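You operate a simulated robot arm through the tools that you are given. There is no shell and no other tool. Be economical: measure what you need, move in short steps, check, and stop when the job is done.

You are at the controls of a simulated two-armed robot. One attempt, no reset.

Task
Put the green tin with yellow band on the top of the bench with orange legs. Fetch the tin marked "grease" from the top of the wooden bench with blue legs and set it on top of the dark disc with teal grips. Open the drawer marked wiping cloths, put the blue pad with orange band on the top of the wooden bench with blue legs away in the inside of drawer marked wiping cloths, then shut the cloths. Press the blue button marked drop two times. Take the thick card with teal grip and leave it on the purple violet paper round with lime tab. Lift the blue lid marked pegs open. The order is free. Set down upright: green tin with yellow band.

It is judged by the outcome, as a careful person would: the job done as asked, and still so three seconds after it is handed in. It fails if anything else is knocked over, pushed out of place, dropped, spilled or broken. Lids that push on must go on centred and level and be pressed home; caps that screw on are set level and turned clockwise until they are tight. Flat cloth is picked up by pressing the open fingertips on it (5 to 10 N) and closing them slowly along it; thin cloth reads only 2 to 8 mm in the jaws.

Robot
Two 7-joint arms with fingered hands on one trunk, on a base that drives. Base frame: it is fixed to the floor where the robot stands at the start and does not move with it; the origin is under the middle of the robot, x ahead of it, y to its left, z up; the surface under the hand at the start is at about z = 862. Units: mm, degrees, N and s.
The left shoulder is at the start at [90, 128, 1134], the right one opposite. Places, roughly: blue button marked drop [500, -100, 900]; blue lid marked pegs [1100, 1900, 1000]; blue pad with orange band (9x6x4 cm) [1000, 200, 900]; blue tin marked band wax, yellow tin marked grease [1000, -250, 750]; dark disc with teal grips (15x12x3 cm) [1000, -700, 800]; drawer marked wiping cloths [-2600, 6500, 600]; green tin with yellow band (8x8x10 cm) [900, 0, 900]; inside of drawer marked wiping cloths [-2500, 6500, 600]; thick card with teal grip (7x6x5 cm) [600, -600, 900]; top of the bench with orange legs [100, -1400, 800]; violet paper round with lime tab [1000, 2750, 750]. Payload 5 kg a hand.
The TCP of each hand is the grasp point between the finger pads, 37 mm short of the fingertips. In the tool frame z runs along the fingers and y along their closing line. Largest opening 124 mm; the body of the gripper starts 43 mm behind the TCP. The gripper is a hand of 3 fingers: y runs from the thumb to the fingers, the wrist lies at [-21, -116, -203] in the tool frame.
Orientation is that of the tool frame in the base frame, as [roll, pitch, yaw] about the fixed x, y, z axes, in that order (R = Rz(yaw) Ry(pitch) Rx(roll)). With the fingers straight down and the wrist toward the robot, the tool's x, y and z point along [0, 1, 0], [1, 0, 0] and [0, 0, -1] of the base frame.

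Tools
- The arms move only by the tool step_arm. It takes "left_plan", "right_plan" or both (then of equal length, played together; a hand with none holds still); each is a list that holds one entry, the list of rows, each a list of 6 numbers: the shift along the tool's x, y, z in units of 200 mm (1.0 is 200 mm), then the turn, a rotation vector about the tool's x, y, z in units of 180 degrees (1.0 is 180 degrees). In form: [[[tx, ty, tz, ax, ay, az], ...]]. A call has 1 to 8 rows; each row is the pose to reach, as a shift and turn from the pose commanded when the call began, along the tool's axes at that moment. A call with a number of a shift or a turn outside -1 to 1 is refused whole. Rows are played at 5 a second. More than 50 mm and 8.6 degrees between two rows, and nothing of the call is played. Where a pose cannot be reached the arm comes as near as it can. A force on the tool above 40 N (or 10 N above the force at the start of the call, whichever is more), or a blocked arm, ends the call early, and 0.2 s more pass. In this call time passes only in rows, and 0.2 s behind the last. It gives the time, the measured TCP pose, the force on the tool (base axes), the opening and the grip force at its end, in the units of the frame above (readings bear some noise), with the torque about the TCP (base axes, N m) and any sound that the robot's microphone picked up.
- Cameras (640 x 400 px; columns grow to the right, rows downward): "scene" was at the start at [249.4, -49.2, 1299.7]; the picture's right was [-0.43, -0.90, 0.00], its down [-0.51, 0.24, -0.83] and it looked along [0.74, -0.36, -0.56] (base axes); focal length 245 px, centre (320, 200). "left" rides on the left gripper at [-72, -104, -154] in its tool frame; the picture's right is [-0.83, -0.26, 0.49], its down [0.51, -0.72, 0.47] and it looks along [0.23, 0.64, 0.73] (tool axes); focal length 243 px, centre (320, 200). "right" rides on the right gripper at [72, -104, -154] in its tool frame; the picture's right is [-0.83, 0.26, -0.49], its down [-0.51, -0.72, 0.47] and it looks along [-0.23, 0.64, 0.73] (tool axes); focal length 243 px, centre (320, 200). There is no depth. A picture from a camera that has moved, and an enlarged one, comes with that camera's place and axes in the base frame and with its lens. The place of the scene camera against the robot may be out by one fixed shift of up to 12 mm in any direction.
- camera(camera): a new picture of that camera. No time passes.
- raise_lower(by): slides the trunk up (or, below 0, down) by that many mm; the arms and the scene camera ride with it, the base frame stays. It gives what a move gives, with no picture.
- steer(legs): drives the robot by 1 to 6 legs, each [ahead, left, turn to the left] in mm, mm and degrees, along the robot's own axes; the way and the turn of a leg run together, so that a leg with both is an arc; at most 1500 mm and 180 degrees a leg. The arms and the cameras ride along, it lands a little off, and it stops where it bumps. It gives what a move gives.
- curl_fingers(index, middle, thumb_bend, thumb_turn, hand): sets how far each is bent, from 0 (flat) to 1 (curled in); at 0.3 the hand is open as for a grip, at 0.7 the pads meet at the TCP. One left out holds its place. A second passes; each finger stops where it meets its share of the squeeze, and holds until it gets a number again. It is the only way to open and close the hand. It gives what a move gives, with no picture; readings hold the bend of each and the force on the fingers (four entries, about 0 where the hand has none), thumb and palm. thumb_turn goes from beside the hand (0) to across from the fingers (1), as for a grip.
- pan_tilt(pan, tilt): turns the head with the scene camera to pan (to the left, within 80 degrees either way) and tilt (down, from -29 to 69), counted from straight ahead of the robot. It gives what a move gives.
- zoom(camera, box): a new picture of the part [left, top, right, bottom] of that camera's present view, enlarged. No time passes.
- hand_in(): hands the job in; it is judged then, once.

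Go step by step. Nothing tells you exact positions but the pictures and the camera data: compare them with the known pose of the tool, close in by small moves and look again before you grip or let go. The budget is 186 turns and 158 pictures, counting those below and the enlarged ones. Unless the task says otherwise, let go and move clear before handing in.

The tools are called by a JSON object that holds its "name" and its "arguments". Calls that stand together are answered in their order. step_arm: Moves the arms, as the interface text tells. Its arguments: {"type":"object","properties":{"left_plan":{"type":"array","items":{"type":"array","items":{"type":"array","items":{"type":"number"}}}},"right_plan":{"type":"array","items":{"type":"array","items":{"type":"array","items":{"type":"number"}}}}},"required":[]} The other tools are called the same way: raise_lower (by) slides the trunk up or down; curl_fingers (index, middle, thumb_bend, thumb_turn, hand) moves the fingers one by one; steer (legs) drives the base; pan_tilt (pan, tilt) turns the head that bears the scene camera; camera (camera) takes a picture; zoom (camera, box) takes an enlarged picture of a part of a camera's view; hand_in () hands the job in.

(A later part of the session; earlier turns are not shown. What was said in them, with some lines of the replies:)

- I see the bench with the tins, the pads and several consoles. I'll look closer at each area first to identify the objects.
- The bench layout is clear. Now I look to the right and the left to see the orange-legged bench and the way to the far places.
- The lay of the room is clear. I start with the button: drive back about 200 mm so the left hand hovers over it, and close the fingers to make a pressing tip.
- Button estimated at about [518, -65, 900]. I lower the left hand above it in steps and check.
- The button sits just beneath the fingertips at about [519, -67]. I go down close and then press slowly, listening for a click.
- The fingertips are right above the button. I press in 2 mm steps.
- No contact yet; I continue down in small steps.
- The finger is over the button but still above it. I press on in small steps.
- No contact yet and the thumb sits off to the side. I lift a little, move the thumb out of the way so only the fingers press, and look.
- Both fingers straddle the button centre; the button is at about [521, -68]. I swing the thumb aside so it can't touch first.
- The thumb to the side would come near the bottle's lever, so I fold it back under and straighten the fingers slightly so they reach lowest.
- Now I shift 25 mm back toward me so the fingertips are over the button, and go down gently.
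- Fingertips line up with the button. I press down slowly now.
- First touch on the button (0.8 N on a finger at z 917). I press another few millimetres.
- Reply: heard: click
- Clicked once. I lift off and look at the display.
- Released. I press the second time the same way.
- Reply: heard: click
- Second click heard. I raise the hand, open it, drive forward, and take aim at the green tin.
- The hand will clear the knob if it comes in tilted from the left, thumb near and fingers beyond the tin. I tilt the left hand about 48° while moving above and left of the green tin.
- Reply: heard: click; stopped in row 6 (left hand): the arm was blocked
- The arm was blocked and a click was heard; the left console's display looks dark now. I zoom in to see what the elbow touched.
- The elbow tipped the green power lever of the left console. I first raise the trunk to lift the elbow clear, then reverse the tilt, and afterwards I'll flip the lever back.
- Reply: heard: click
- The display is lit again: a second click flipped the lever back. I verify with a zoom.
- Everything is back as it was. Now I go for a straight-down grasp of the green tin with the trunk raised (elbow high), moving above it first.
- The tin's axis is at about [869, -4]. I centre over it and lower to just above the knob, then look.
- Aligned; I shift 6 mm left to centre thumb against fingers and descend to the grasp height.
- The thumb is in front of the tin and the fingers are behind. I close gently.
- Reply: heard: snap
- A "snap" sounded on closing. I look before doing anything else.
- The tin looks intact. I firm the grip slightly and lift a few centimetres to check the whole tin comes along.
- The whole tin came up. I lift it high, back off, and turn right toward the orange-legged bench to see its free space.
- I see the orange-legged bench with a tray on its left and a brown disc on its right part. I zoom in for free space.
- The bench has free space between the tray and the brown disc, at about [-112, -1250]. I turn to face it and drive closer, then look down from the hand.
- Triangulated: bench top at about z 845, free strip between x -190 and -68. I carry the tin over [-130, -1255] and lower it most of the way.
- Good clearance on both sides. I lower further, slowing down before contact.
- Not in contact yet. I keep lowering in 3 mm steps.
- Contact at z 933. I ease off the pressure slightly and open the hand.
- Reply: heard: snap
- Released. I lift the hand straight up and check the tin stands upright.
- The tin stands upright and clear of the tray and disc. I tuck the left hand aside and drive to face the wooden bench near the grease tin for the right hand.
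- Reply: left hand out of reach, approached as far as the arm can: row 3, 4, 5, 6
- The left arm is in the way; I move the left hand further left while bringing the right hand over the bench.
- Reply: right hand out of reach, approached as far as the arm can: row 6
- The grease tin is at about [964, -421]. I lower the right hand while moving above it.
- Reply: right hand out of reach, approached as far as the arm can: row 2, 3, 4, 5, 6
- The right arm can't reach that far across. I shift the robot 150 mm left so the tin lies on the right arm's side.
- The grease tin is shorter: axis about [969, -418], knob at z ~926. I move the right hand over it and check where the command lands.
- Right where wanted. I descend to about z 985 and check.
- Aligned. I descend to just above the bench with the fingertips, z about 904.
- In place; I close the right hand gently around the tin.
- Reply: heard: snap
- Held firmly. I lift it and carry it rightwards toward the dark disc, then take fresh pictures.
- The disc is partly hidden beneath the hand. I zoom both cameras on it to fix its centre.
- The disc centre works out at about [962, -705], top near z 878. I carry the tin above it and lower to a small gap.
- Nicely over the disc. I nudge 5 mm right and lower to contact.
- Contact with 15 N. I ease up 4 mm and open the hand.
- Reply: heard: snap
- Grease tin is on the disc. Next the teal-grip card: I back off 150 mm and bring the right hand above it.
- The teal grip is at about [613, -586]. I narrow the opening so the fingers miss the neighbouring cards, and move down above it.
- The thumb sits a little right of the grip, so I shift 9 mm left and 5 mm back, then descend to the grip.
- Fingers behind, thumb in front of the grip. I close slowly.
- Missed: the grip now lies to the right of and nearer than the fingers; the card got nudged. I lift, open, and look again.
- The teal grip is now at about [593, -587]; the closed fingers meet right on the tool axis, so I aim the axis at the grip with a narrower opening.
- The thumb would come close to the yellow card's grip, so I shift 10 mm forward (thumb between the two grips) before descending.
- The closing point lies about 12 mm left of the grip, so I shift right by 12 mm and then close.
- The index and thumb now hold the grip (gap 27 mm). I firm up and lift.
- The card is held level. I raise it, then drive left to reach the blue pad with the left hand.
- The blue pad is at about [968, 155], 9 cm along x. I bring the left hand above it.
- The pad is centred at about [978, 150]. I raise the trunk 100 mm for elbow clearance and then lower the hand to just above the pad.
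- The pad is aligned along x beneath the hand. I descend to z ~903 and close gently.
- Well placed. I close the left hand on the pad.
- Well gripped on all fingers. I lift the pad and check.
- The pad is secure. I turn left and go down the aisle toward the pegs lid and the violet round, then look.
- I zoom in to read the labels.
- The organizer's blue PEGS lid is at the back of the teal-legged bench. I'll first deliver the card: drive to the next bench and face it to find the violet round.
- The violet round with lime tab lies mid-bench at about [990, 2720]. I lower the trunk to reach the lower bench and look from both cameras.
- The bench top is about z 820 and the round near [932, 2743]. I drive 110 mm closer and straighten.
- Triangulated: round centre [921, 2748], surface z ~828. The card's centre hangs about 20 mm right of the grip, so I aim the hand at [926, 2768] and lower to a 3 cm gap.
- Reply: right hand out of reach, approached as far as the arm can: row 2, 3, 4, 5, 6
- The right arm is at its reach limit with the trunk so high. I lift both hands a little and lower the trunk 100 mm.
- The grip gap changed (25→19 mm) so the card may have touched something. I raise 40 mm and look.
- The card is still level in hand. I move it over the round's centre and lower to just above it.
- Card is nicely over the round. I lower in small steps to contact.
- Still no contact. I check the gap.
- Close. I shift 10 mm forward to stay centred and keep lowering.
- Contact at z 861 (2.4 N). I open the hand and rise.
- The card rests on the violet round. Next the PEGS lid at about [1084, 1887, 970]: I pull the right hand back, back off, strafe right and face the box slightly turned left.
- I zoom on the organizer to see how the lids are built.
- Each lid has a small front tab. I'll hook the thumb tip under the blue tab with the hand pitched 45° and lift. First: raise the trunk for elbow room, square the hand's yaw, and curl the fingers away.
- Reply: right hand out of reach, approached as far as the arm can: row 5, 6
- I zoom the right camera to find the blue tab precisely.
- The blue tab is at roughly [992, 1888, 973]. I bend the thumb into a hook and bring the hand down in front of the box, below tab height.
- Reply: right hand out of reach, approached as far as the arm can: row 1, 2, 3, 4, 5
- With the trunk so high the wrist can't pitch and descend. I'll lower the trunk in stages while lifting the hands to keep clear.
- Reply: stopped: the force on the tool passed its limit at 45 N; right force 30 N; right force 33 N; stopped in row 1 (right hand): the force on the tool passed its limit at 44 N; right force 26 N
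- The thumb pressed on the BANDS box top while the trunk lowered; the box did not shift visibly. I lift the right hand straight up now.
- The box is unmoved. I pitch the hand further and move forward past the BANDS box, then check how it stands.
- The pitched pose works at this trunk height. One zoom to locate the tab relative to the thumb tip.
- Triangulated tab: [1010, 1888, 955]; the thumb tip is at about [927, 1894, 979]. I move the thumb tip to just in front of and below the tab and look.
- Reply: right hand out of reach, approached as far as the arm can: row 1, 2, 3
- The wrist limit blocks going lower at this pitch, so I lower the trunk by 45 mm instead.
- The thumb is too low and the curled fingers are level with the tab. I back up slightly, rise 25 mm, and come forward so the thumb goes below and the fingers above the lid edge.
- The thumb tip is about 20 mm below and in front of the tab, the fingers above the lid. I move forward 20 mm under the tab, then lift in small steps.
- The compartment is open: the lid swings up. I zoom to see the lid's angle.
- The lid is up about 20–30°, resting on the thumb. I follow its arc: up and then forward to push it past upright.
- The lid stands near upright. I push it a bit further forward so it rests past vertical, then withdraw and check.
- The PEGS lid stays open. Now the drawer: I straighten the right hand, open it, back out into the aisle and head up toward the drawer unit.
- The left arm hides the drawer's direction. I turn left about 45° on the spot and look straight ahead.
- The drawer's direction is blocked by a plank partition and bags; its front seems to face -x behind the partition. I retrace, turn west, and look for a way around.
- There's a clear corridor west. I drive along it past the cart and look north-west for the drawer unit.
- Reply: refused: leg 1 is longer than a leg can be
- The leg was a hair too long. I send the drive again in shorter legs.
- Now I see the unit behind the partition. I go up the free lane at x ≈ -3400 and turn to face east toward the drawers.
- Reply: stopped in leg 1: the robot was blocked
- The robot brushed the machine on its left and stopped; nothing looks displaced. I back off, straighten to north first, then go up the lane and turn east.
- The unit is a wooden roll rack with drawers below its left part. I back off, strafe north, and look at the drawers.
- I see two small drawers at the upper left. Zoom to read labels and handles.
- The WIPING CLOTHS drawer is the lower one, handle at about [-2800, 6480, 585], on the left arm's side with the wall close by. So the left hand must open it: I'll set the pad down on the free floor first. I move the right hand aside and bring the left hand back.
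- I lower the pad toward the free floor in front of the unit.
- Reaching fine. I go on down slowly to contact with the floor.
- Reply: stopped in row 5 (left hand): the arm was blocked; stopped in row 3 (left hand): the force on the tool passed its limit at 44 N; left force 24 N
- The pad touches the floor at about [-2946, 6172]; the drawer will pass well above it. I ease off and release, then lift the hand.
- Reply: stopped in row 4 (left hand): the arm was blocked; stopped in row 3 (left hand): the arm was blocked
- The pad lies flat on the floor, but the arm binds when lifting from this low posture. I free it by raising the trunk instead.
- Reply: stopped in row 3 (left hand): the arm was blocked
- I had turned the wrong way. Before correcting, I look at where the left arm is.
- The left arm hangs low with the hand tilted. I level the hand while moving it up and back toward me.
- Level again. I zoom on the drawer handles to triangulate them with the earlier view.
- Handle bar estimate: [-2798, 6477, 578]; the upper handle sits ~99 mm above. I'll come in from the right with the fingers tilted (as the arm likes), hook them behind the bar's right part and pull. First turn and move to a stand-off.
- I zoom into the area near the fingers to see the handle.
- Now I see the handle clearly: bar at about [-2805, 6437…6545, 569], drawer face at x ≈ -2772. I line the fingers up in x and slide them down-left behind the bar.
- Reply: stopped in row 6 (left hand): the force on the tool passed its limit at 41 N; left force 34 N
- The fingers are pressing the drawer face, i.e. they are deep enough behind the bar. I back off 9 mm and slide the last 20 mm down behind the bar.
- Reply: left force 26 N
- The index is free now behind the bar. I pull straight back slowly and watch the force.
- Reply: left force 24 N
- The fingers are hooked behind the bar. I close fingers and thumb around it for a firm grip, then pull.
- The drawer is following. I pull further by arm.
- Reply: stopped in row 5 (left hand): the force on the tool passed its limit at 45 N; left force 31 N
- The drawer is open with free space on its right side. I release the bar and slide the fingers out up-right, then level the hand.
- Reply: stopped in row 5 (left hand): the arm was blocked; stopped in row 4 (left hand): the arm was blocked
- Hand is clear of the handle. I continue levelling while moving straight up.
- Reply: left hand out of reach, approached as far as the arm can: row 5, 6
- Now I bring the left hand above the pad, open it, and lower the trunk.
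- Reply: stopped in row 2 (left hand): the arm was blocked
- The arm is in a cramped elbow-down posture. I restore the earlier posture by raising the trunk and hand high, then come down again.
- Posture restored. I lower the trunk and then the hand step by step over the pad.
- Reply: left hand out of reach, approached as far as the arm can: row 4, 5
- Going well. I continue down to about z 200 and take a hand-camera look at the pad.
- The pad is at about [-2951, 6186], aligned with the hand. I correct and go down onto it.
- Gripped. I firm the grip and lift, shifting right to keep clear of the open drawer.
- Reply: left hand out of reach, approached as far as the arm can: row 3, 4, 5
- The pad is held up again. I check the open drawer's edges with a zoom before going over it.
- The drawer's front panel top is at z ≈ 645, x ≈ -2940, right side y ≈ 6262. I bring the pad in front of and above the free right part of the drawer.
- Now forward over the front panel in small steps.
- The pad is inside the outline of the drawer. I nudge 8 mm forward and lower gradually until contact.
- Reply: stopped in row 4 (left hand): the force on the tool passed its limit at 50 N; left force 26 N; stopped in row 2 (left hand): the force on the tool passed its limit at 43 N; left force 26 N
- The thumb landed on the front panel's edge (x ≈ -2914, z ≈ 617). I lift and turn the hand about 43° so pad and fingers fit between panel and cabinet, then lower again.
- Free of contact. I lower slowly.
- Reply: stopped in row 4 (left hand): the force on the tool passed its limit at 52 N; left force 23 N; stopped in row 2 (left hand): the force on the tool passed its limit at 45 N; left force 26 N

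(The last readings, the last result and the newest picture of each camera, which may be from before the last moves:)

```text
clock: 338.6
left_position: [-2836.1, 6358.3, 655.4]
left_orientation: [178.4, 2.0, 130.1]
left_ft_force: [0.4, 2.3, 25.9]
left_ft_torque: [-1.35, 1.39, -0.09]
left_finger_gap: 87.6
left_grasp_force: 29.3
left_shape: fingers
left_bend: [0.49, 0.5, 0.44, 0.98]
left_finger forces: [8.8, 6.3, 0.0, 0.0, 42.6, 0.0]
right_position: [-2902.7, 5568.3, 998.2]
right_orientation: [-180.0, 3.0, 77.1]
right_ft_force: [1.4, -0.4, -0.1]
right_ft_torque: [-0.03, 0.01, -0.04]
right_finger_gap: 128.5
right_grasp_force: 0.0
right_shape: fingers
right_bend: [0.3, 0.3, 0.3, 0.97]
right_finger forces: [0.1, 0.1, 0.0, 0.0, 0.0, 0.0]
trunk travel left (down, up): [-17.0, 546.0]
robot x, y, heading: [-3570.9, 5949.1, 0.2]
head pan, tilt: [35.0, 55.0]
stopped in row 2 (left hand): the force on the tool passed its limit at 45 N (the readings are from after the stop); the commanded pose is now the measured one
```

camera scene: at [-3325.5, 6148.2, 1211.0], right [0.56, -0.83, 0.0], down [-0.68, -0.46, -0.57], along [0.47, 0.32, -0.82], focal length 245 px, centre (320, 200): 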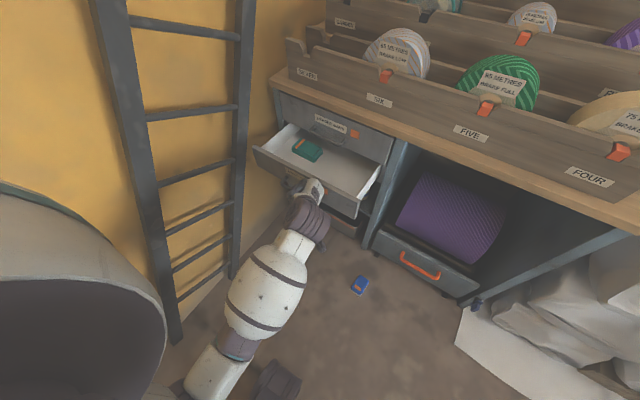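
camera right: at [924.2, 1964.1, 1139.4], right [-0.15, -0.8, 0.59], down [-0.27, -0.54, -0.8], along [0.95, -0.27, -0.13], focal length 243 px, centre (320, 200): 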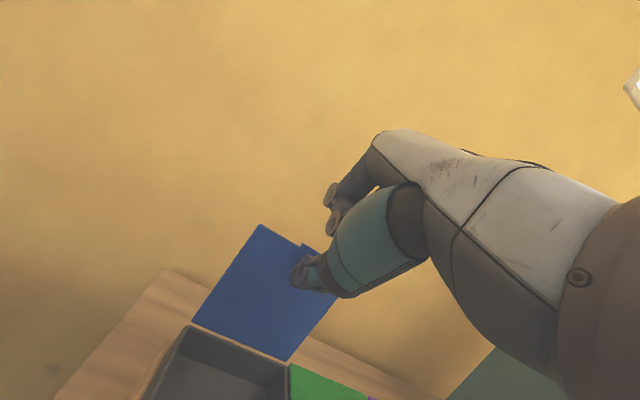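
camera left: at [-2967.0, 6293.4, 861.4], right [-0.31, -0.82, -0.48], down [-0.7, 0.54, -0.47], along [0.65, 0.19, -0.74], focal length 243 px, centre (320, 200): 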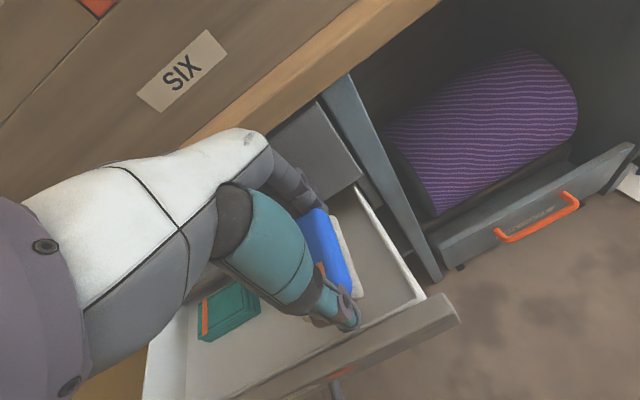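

Both lowerings stopped at the same height well inside the walls, so this is the shallow drawer's floor (z ≈ 610). I ease off 3 mm and release gently.

{"name": "step_arm", "arguments": {"left_plan": [[[0, 0, -0.015, 0, 0, 0]]]}}

{"name": "curl_fingers", "arguments": {"hand": "left", "index": 0.4, "middle": 0.4, "thumb_bend": 0.38}}

{"name": "step_arm", "arguments": {"left_plan": [[[0, 0, -0.1, 0, 0, 0], [0, 0, -0.22, 0, 0, 0], [0, -0.05, -0.3, 0, 0, 0]]]}}

{"name": "camera", "arguments": {"camera": "left"}}

```text
clock: 339.1
left_position: [-2838.5, 6358.5, 654.2]
left_orientation: [178.7, 1.8, 130.0]
left_ft_force: [-0.6, 0.6, 15.5]
left_ft_torque: [-0.73, 0.71, -0.04]
left_finger_gap: 87.3
left_grasp_force: 23.5
left_shape: fingers
left_bend: [0.49, 0.5, 0.44, 0.98]
left_finger forces: [9.5, 6.5, 0.1, 0.0, 30.1, 0.0]
right_position: [-2902.0, 5567.9, 997.0]
right_orientation: [179.9, 3.0, 77.1]
right_ft_force: [0.2, -0.4, 0.1]
right_ft_torque: [-0.01, -0.01, 0.0]
right_finger_gap: 128.5
right_grasp_force: 0.2
right_shape: fingers
right_bend: [0.3, 0.3, 0.3, 0.97]
right_finger forces: [0.0, 0.0, 0.0, 0.0, 0.1, 0.0]
trunk travel left (down, up): [-17.0, 546.0]
robot x, y, heading: [-3570.2, 5943.9, 0.2]
head pan, tilt: [35.0, 55.0]
```

```text
clock: 340.1
left_position: [-2837.9, 6359.1, 654.2]
left_orientation: [178.7, 1.8, 130.1]
left_ft_force: [-0.8, 2.9, 5.6]
left_ft_torque: [-0.25, 0.33, -0.16]
left_finger_gap: 103.1
left_grasp_force: 3.2
left_shape: fingers
left_bend: [0.4, 0.4, 0.37, 0.98]
left_finger forces: [0.0, 0.0, 0.0, 0.0, 5.8, 0.0]
right_position: [-2903.3, 5568.0, 997.4]
right_orientation: [179.9, 3.1, 77.2]
right_ft_force: [0.4, 0.6, -0.4]
right_ft_torque: [-0.02, -0.02, -0.03]
right_finger_gap: 128.5
right_grasp_force: 0.0
right_shape: fingers
right_bend: [0.3, 0.3, 0.3, 0.97]
right_finger forces: [0.0, 0.0, 0.0, 0.0, 0.0, 0.0]
trunk travel left (down, up): [-17.0, 546.0]
robot x, y, heading: [-3576.3, 5949.4, 0.2]
head pan, tilt: [35.0, 55.0]
```

```text
clock: 340.9
left_position: [-2847.7, 6350.5, 714.4]
left_orientation: [178.8, 1.8, 130.1]
left_ft_force: [-1.0, 0.7, 0.1]
left_ft_torque: [0.0, 0.0, 0.01]
left_finger_gap: 102.2
left_grasp_force: 0.1
left_shape: fingers
left_bend: [0.4, 0.4, 0.38, 0.97]
left_finger forces: [0.0, 0.0, 0.0, 0.0, 0.0, 0.0]
right_position: [-2902.8, 5567.5, 997.9]
right_orientation: [179.9, 3.0, 77.0]
right_ft_force: [-0.6, -0.5, -0.1]
right_ft_torque: [0.0, 0.0, -0.01]
right_finger_gap: 128.8
right_grasp_force: 0.1
right_shape: fingers
right_bend: [0.3, 0.3, 0.3, 0.97]
right_finger forces: [0.0, 0.0, 0.0, 0.1, 0.0, 0.1]
trunk travel left (down, up): [-17.0, 546.0]
robot x, y, heading: [-3570.2, 5946.3, 0.0]
head pan, tilt: [35.0, 55.0]
```

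```text
1 pictures are left
camera left: at [-2885.6, 6230.9, 868.3], right [0.35, -0.81, -0.47], down [-0.86, -0.08, -0.5], along [0.37, 0.58, -0.72], focal length 243 px, centre (320, 200)
```

left: 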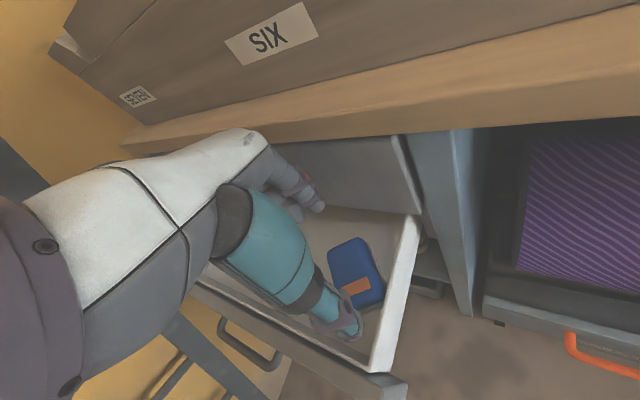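

The pad lies flat inside the drawer. I withdraw the hand in front of the drawer, square it up and make a fist to push the drawer shut.

{"name": "step_arm", "arguments": {"left_plan": [[[0.13, -0.11, -0.05, 0, 0, 0], [0.26, -0.22, -0.08, 0, 0, 0], [0.39, -0.33, -0.08, 0, 0, 0.03], [0.52, -0.44, -0.08, 0, 0, 0.07], [0.66, -0.55, -0.08, 0, 0, 0.11], [0.66, -0.55, -0.08, 0, 0, 0.15], [0.66, -0.55, -0.08, 0, 0, 0.19], [0.66, -0.55, -0.08, 0, 0, 0.22]]]}}

{"name": "curl_fingers", "arguments": {"hand": "left", "index": 0.7, "middle": 0.7, "thumb_bend": 0.65}}

```text
clock: 342.6
left_position: [-3017.6, 6385.5, 723.1]
left_orientation: [178.0, 0.6, 90.4]
left_ft_force: [0.2, -0.1, 0.1]
left_ft_torque: [0.0, -0.02, 0.0]
left_finger_gap: 102.3
left_grasp_force: 0.0
left_shape: fingers
left_bend: [0.4, 0.4, 0.38, 0.97]
left_finger forces: [0.0, 0.0, 0.0, 0.0, 0.0, 0.1]
left hand out of reach, approached as far as the arm can: row 5
right_position: [-2900.7, 5567.7, 996.3]
right_orientation: [180.0, 2.9, 77.2]
right_ft_force: [-0.6, 0.2, 0.5]
right_ft_torque: [0.01, 0.0, 0.04]
right_finger_gap: 128.6
right_grasp_force: 0.0
right_shape: fingers
right_bend: [0.3, 0.3, 0.3, 0.97]
right_finger forces: [0.0, 0.0, 0.0, 0.0, 0.1, 0.1]
trunk travel left (down, up): [-17.0, 546.0]
robot x, y, heading: [-3572.0, 5948.7, 0.1]
head pan, tilt: [35.0, 55.0]
```

```text
clock: 343.6
left_position: [-3016.9, 6384.1, 723.6]
left_orientation: [177.8, 0.6, 90.5]
left_ft_force: [-0.5, 1.3, -0.5]
left_ft_torque: [0.02, -0.01, 0.01]
left_finger_gap: 14.7
left_grasp_force: 0.0
left_shape: fingers
left_bend: [0.7, 0.7, 0.65, 1.0]
left_finger forces: [0.0, 0.0, 0.1, 0.1, 0.0, 0.1]
right_position: [-2900.6, 5567.7, 995.9]
right_orientation: [-179.9, 3.0, 77.2]
right_ft_force: [0.7, -0.4, -0.6]
right_ft_torque: [-0.01, 0.04, -0.03]
right_finger_gap: 128.6
right_grasp_force: 0.0
right_shape: fingers
right_bend: [0.3, 0.3, 0.3, 0.97]
right_finger forces: [0.0, 0.0, 0.0, 0.0, 0.0, 0.0]
trunk travel left (down, up): [-17.0, 546.0]
robot x, y, heading: [-3572.9, 5952.5, 0.2]
head pan, tilt: [35.0, 55.0]
```

I lower the fist in front of the panel, right of the handle, and push forward steadily.

{"name": "step_arm", "arguments": {"left_plan": [[[-0.07, -0.02, 0.15, 0, 0, 0], [-0.07, -0.02, 0.3, 0, 0, 0], [-0.07, -0.02, 0.45, 0, 0, 0], [-0.07, -0.02, 0.6, 0, 0, 0]]]}}

{"name": "step_arm", "arguments": {"left_plan": [[[0, 0.1, 0, 0, 0, 0], [0, 0.2, 0, 0, 0, 0], [0, 0.3, 0, 0, 0, 0], [0, 0.4, 0, 0, 0, 0], [0, 0.5, 0, 0, 0, 0], [0, 0.6, 0, 0, 0, 0], [0, 0.7, 0, 0, 0, 0], [0, 0.8, 0, 0, 0, 0]]]}}

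```text
clock: 344.6
left_position: [-3012.3, 6371.5, 604.1]
left_orientation: [177.9, 0.7, 90.4]
left_ft_force: [0.2, -0.3, -0.1]
left_ft_torque: [-0.03, -0.02, -0.01]
left_finger_gap: 14.5
left_grasp_force: 0.1
left_shape: fingers
left_bend: [0.7, 0.7, 0.65, 1.0]
left_finger forces: [0.0, 0.1, 0.0, 0.0, 0.0, 0.0]
left hand out of reach, approached as far as the arm can: row 2, 3, 4
right_position: [-2902.2, 5568.8, 996.5]
right_orientation: [179.9, 3.0, 77.1]
right_ft_force: [0.2, -0.2, 0.4]
right_ft_torque: [-0.01, -0.01, -0.02]
right_finger_gap: 128.5
right_grasp_force: 0.0
right_shape: fingers
right_bend: [0.3, 0.3, 0.3, 0.97]
right_finger forces: [0.0, 0.1, 0.0, 0.0, 0.0, 0.0]
trunk travel left (down, up): [-17.0, 546.0]
robot x, y, heading: [-3572.5, 5948.6, 0.1]
head pan, tilt: [35.0, 55.0]
```

```text
clock: 346.4
left_position: [-2852.5, 6372.0, 608.4]
left_orientation: [177.8, 0.5, 90.5]
left_ft_force: [-1.1, -0.9, -0.5]
left_ft_torque: [-0.02, 0.0, 0.0]
left_finger_gap: 14.3
left_grasp_force: 0.1
left_shape: fingers
left_bend: [0.7, 0.7, 0.65, 1.0]
left_finger forces: [0.0, 0.1, 0.0, 0.0, 0.0, 0.1]
right_position: [-2901.7, 5568.0, 996.7]
right_orientation: [180.0, 2.9, 77.0]
right_ft_force: [0.1, 0.2, 0.3]
right_ft_torque: [0.04, 0.02, -0.03]
right_finger_gap: 128.6
right_grasp_force: 0.1
right_shape: fingers
right_bend: [0.3, 0.3, 0.3, 0.97]
right_finger forces: [0.0, 0.0, 0.1, 0.0, 0.0, 0.0]
trunk travel left (down, up): [-17.0, 546.0]
robot x, y, heading: [-3572.3, 5948.1, -0.1]
head pan, tilt: [35.0, 55.0]
```

It moves freely. I keep pushing in smaller steps until it meets resistance.

{"name": "step_arm", "arguments": {"left_plan": [[[0, 0.04, 0, 0, 0, 0], [0, 0.08, 0, 0, 0, 0], [0, 0.12, 0, 0, 0, 0], [0, 0.16, 0, 0, 0, 0], [0, 0.2, 0, 0, 0, 0], [0, 0.24, 0, 0, 0, 0], [0, 0.28, 0, 0, 0, 0], [0, 0.32, 0, 0, 0, 0]]]}}

```text
clock: 347.5
left_position: [-2825.1, 6372.9, 612.3]
left_orientation: [178.1, 0.5, 90.5]
left_ft_force: [-25.3, -1.6, 7.7]
left_ft_torque: [0.13, -0.8, 0.33]
left_finger_gap: 14.4
left_grasp_force: 12.8
left_shape: fingers
left_bend: [0.7, 0.7, 0.65, 1.0]
left_finger forces: [0.1, 25.3, 0.1, 0.1, 0.0, 0.0]
right_position: [-2903.2, 5568.6, 997.9]
right_orientation: [179.9, 3.0, 77.3]
right_ft_force: [0.6, -0.4, -0.1]
right_ft_torque: [0.0, 0.0, -0.01]
right_finger_gap: 128.8
right_grasp_force: 0.0
right_shape: fingers
right_bend: [0.3, 0.3, 0.3, 0.97]
right_finger forces: [0.1, 0.0, 0.1, 0.0, 0.0, 0.0]
trunk travel left (down, up): [-17.0, 546.0]
robot x, y, heading: [-3573.6, 5955.3, 0.2]
head pan, tilt: [35.0, 55.0]
stopped in row 5 (left hand): the force on the tool passed its limit at 57 N (the readings are from after the stop); the commanded pose is now the measured one
```

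Firm contact, but the knuckle may be bearing on the upper drawer. I back off, lower 50 mm so it bears on the cloths drawer itself, and push home.

{"name": "step_arm", "arguments": {"left_plan": [[[0, -0.1, 0, 0, 0, 0], [0, -0.15, 0.12, 0, 0, 0], [0, -0.15, 0.25, 0, 0, 0]]]}}

{"name": "step_arm", "arguments": {"left_plan": [[[0, 0.05, 0, 0, 0, 0], [0, 0.1, 0, 0, 0, 0], [0, 0.14, 0, 0, 0, 0], [0, 0.17, 0, 0, 0, 0], [0, 0.2, 0, 0, 0, 0], [0, 0.23, 0, 0, 0, 0], [0, 0.26, 0, 0, 0, 0]]]}}

```text
clock: 348.3
left_position: [-2850.0, 6370.6, 557.9]
left_orientation: [178.2, 0.5, 90.5]
left_ft_force: [-0.5, -0.4, -0.4]
left_ft_torque: [-0.02, 0.01, 0.02]
left_finger_gap: 14.6
left_grasp_force: 0.0
left_shape: fingers
left_bend: [0.7, 0.7, 0.65, 1.0]
left_finger forces: [0.0, 0.0, 0.0, 0.0, 0.0, 0.0]
right_position: [-2902.1, 5569.1, 996.6]
right_orientation: [180.0, 3.0, 77.2]
right_ft_force: [0.3, -0.3, -0.2]
right_ft_torque: [-0.05, 0.0, 0.0]
right_finger_gap: 128.7
right_grasp_force: 0.0
right_shape: fingers
right_bend: [0.3, 0.3, 0.3, 0.97]
right_finger forces: [0.0, 0.0, 0.0, 0.1, 0.1, 0.1]
trunk travel left (down, up): [-17.0, 546.0]
robot x, y, heading: [-3574.4, 5949.0, 0.4]
head pan, tilt: [35.0, 55.0]
```

```text
clock: 349.3
left_position: [-2824.8, 6371.8, 560.6]
left_orientation: [178.4, 0.4, 90.6]
left_ft_force: [-24.0, -1.7, 5.9]
left_ft_torque: [0.09, -0.62, 0.23]
left_finger_gap: 14.4
left_grasp_force: 12.3
left_shape: fingers
left_bend: [0.7, 0.7, 0.65, 1.0]
left_finger forces: [0.0, 23.7, 0.1, 0.0, 0.0, 0.1]
right_position: [-2902.5, 5570.4, 998.8]
right_orientation: [179.8, 3.0, 77.4]
right_ft_force: [0.6, -0.7, -0.5]
right_ft_torque: [-0.01, -0.01, -0.01]
right_finger_gap: 128.6
right_grasp_force: 0.0
right_shape: fingers
right_bend: [0.3, 0.3, 0.3, 0.97]
right_finger forces: [0.0, 0.0, 0.1, 0.0, 0.0, 0.0]
trunk travel left (down, up): [-17.0, 546.0]
robot x, y, heading: [-3577.2, 5948.9, 0.2]
head pan, tilt: [35.0, 55.0]
stopped in row 4 (left hand): the force on the tool passed its limit at 50 N (the readings are from after the stop); the commanded pose is now the measured one
```

Same stop position on both drawers, so the cloths drawer is flush shut. I withdraw the hand and take the last picture to confirm.

{"name": "step_arm", "arguments": {"left_plan": [[[0, -0.15, 0, 0, 0, 0], [0, -0.3, 0, 0, 0, 0], [0, -0.45, 0, 0, 0, 0], [-0.15, -0.55, -0.05, 0, 0, 0], [-0.35, -0.6, -0.1, 0, 0, 0], [-0.55, -0.6, -0.2, 0, 0, 0]]]}}

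{"name": "pan_tilt", "arguments": {"pan": 35, "tilt": 40}}

{"name": "camera", "arguments": {"camera": "scene"}}

```text
clock: 350.7
left_position: [-2942.1, 6263.6, 595.4]
left_orientation: [178.4, 0.5, 90.5]
left_ft_force: [0.2, -1.2, 0.5]
left_ft_torque: [0.0, -0.03, 0.02]
left_finger_gap: 14.1
left_grasp_force: 0.1
left_shape: fingers
left_bend: [0.7, 0.7, 0.65, 1.0]
left_finger forces: [0.1, 0.0, 0.0, 0.1, 0.0, 0.0]
right_position: [-2899.8, 5569.8, 994.6]
right_orientation: [-179.9, 3.0, 77.3]
right_ft_force: [0.4, 0.2, -0.2]
right_ft_torque: [-0.01, 0.02, -0.01]
right_finger_gap: 128.3
right_grasp_force: 0.1
right_shape: fingers
right_bend: [0.3, 0.3, 0.3, 0.97]
right_finger forces: [0.0, 0.1, 0.1, 0.0, 0.1, 0.0]
trunk travel left (down, up): [-17.0, 546.0]
robot x, y, heading: [-3577.8, 5945.8, 0.4]
head pan, tilt: [35.0, 55.0]
```

```text
clock: 351.4
left_position: [-2942.4, 6264.8, 593.2]
left_orientation: [178.4, 0.5, 90.5]
left_ft_force: [0.6, 0.5, 0.7]
left_ft_torque: [-0.02, 0.02, -0.01]
left_finger_gap: 14.3
left_grasp_force: 0.1
left_shape: fingers
left_bend: [0.7, 0.7, 0.65, 1.0]
left_finger forces: [0.0, 0.0, 0.1, 0.0, 0.1, 0.0]
right_position: [-2900.7, 5569.3, 996.5]
right_orientation: [-180.0, 3.0, 77.3]
right_ft_force: [0.0, 1.0, 0.6]
right_ft_torque: [0.02, 0.01, 0.0]
right_finger_gap: 128.5
right_grasp_force: 0.1
right_shape: fingers
right_bend: [0.3, 0.3, 0.3, 0.97]
right_finger forces: [0.1, 0.0, 0.0, 0.1, 0.0, 0.0]
trunk travel left (down, up): [-17.0, 546.0]
robot x, y, heading: [-3572.5, 5950.9, 0.2]
head pan, tilt: [35.0, 40.0]
```

```text
0 pictures are left
camera scene: at [-3234.4, 5988.0, 959.4], right [0.58, -0.82, 0.0], down [-0.53, -0.37, -0.77], along [0.62, 0.44, -0.64], focal length 245 px, centre (320, 200)
```

scene: 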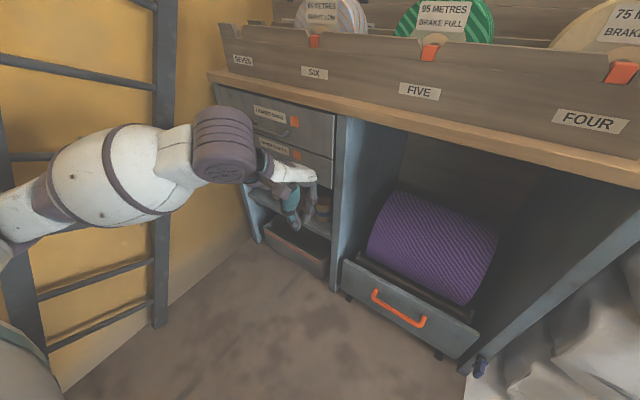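

The cloths drawer is flush shut with the pad inside, both hands are empty and clear, and every other task was checked earlier. I hand in.

{"name": "hand_in", "arguments": {}}

```text
The job is handed in.
```

I did all six tasks and handed the job in. I checked most of them in pictures. The two button presses I confirmed only by their clicks.

- **Green tin:** it stands upright on the orange-legged bench, between the tray and the brown disc.
- **Grease tin:** it sits on the dark disc with teal grips.
- **Drop button:** I pressed it twice and heard a click each time. The display still read 0 ML after the first press, and I didn't check it again after the second.
- **Teal-grip card:** it lies on the violet round.
- **Pegs lid:** it is open and stays up.
- **Blue pad:** it is in the wiping cloths drawer, and the drawer is shut flush.

Some things went less cleanly:

- **Console power lever:** my elbow knocked the left console's green lever off. It flipped back as I raised the trunk, and the display came on again.
- **Bands box:** my thumb pressed on its top with about 30 N while I was lowering the trunk. The box did not appear to move.
- **Machine by the lane:** the robot brushed against it and stopped. Nothing looked displaced.
- **Pad handling:** I set the pad on the floor for a while so the left hand was free to open the drawer. It also seems to have dropped a few centimetres into the drawer when I let go, but it landed flat.
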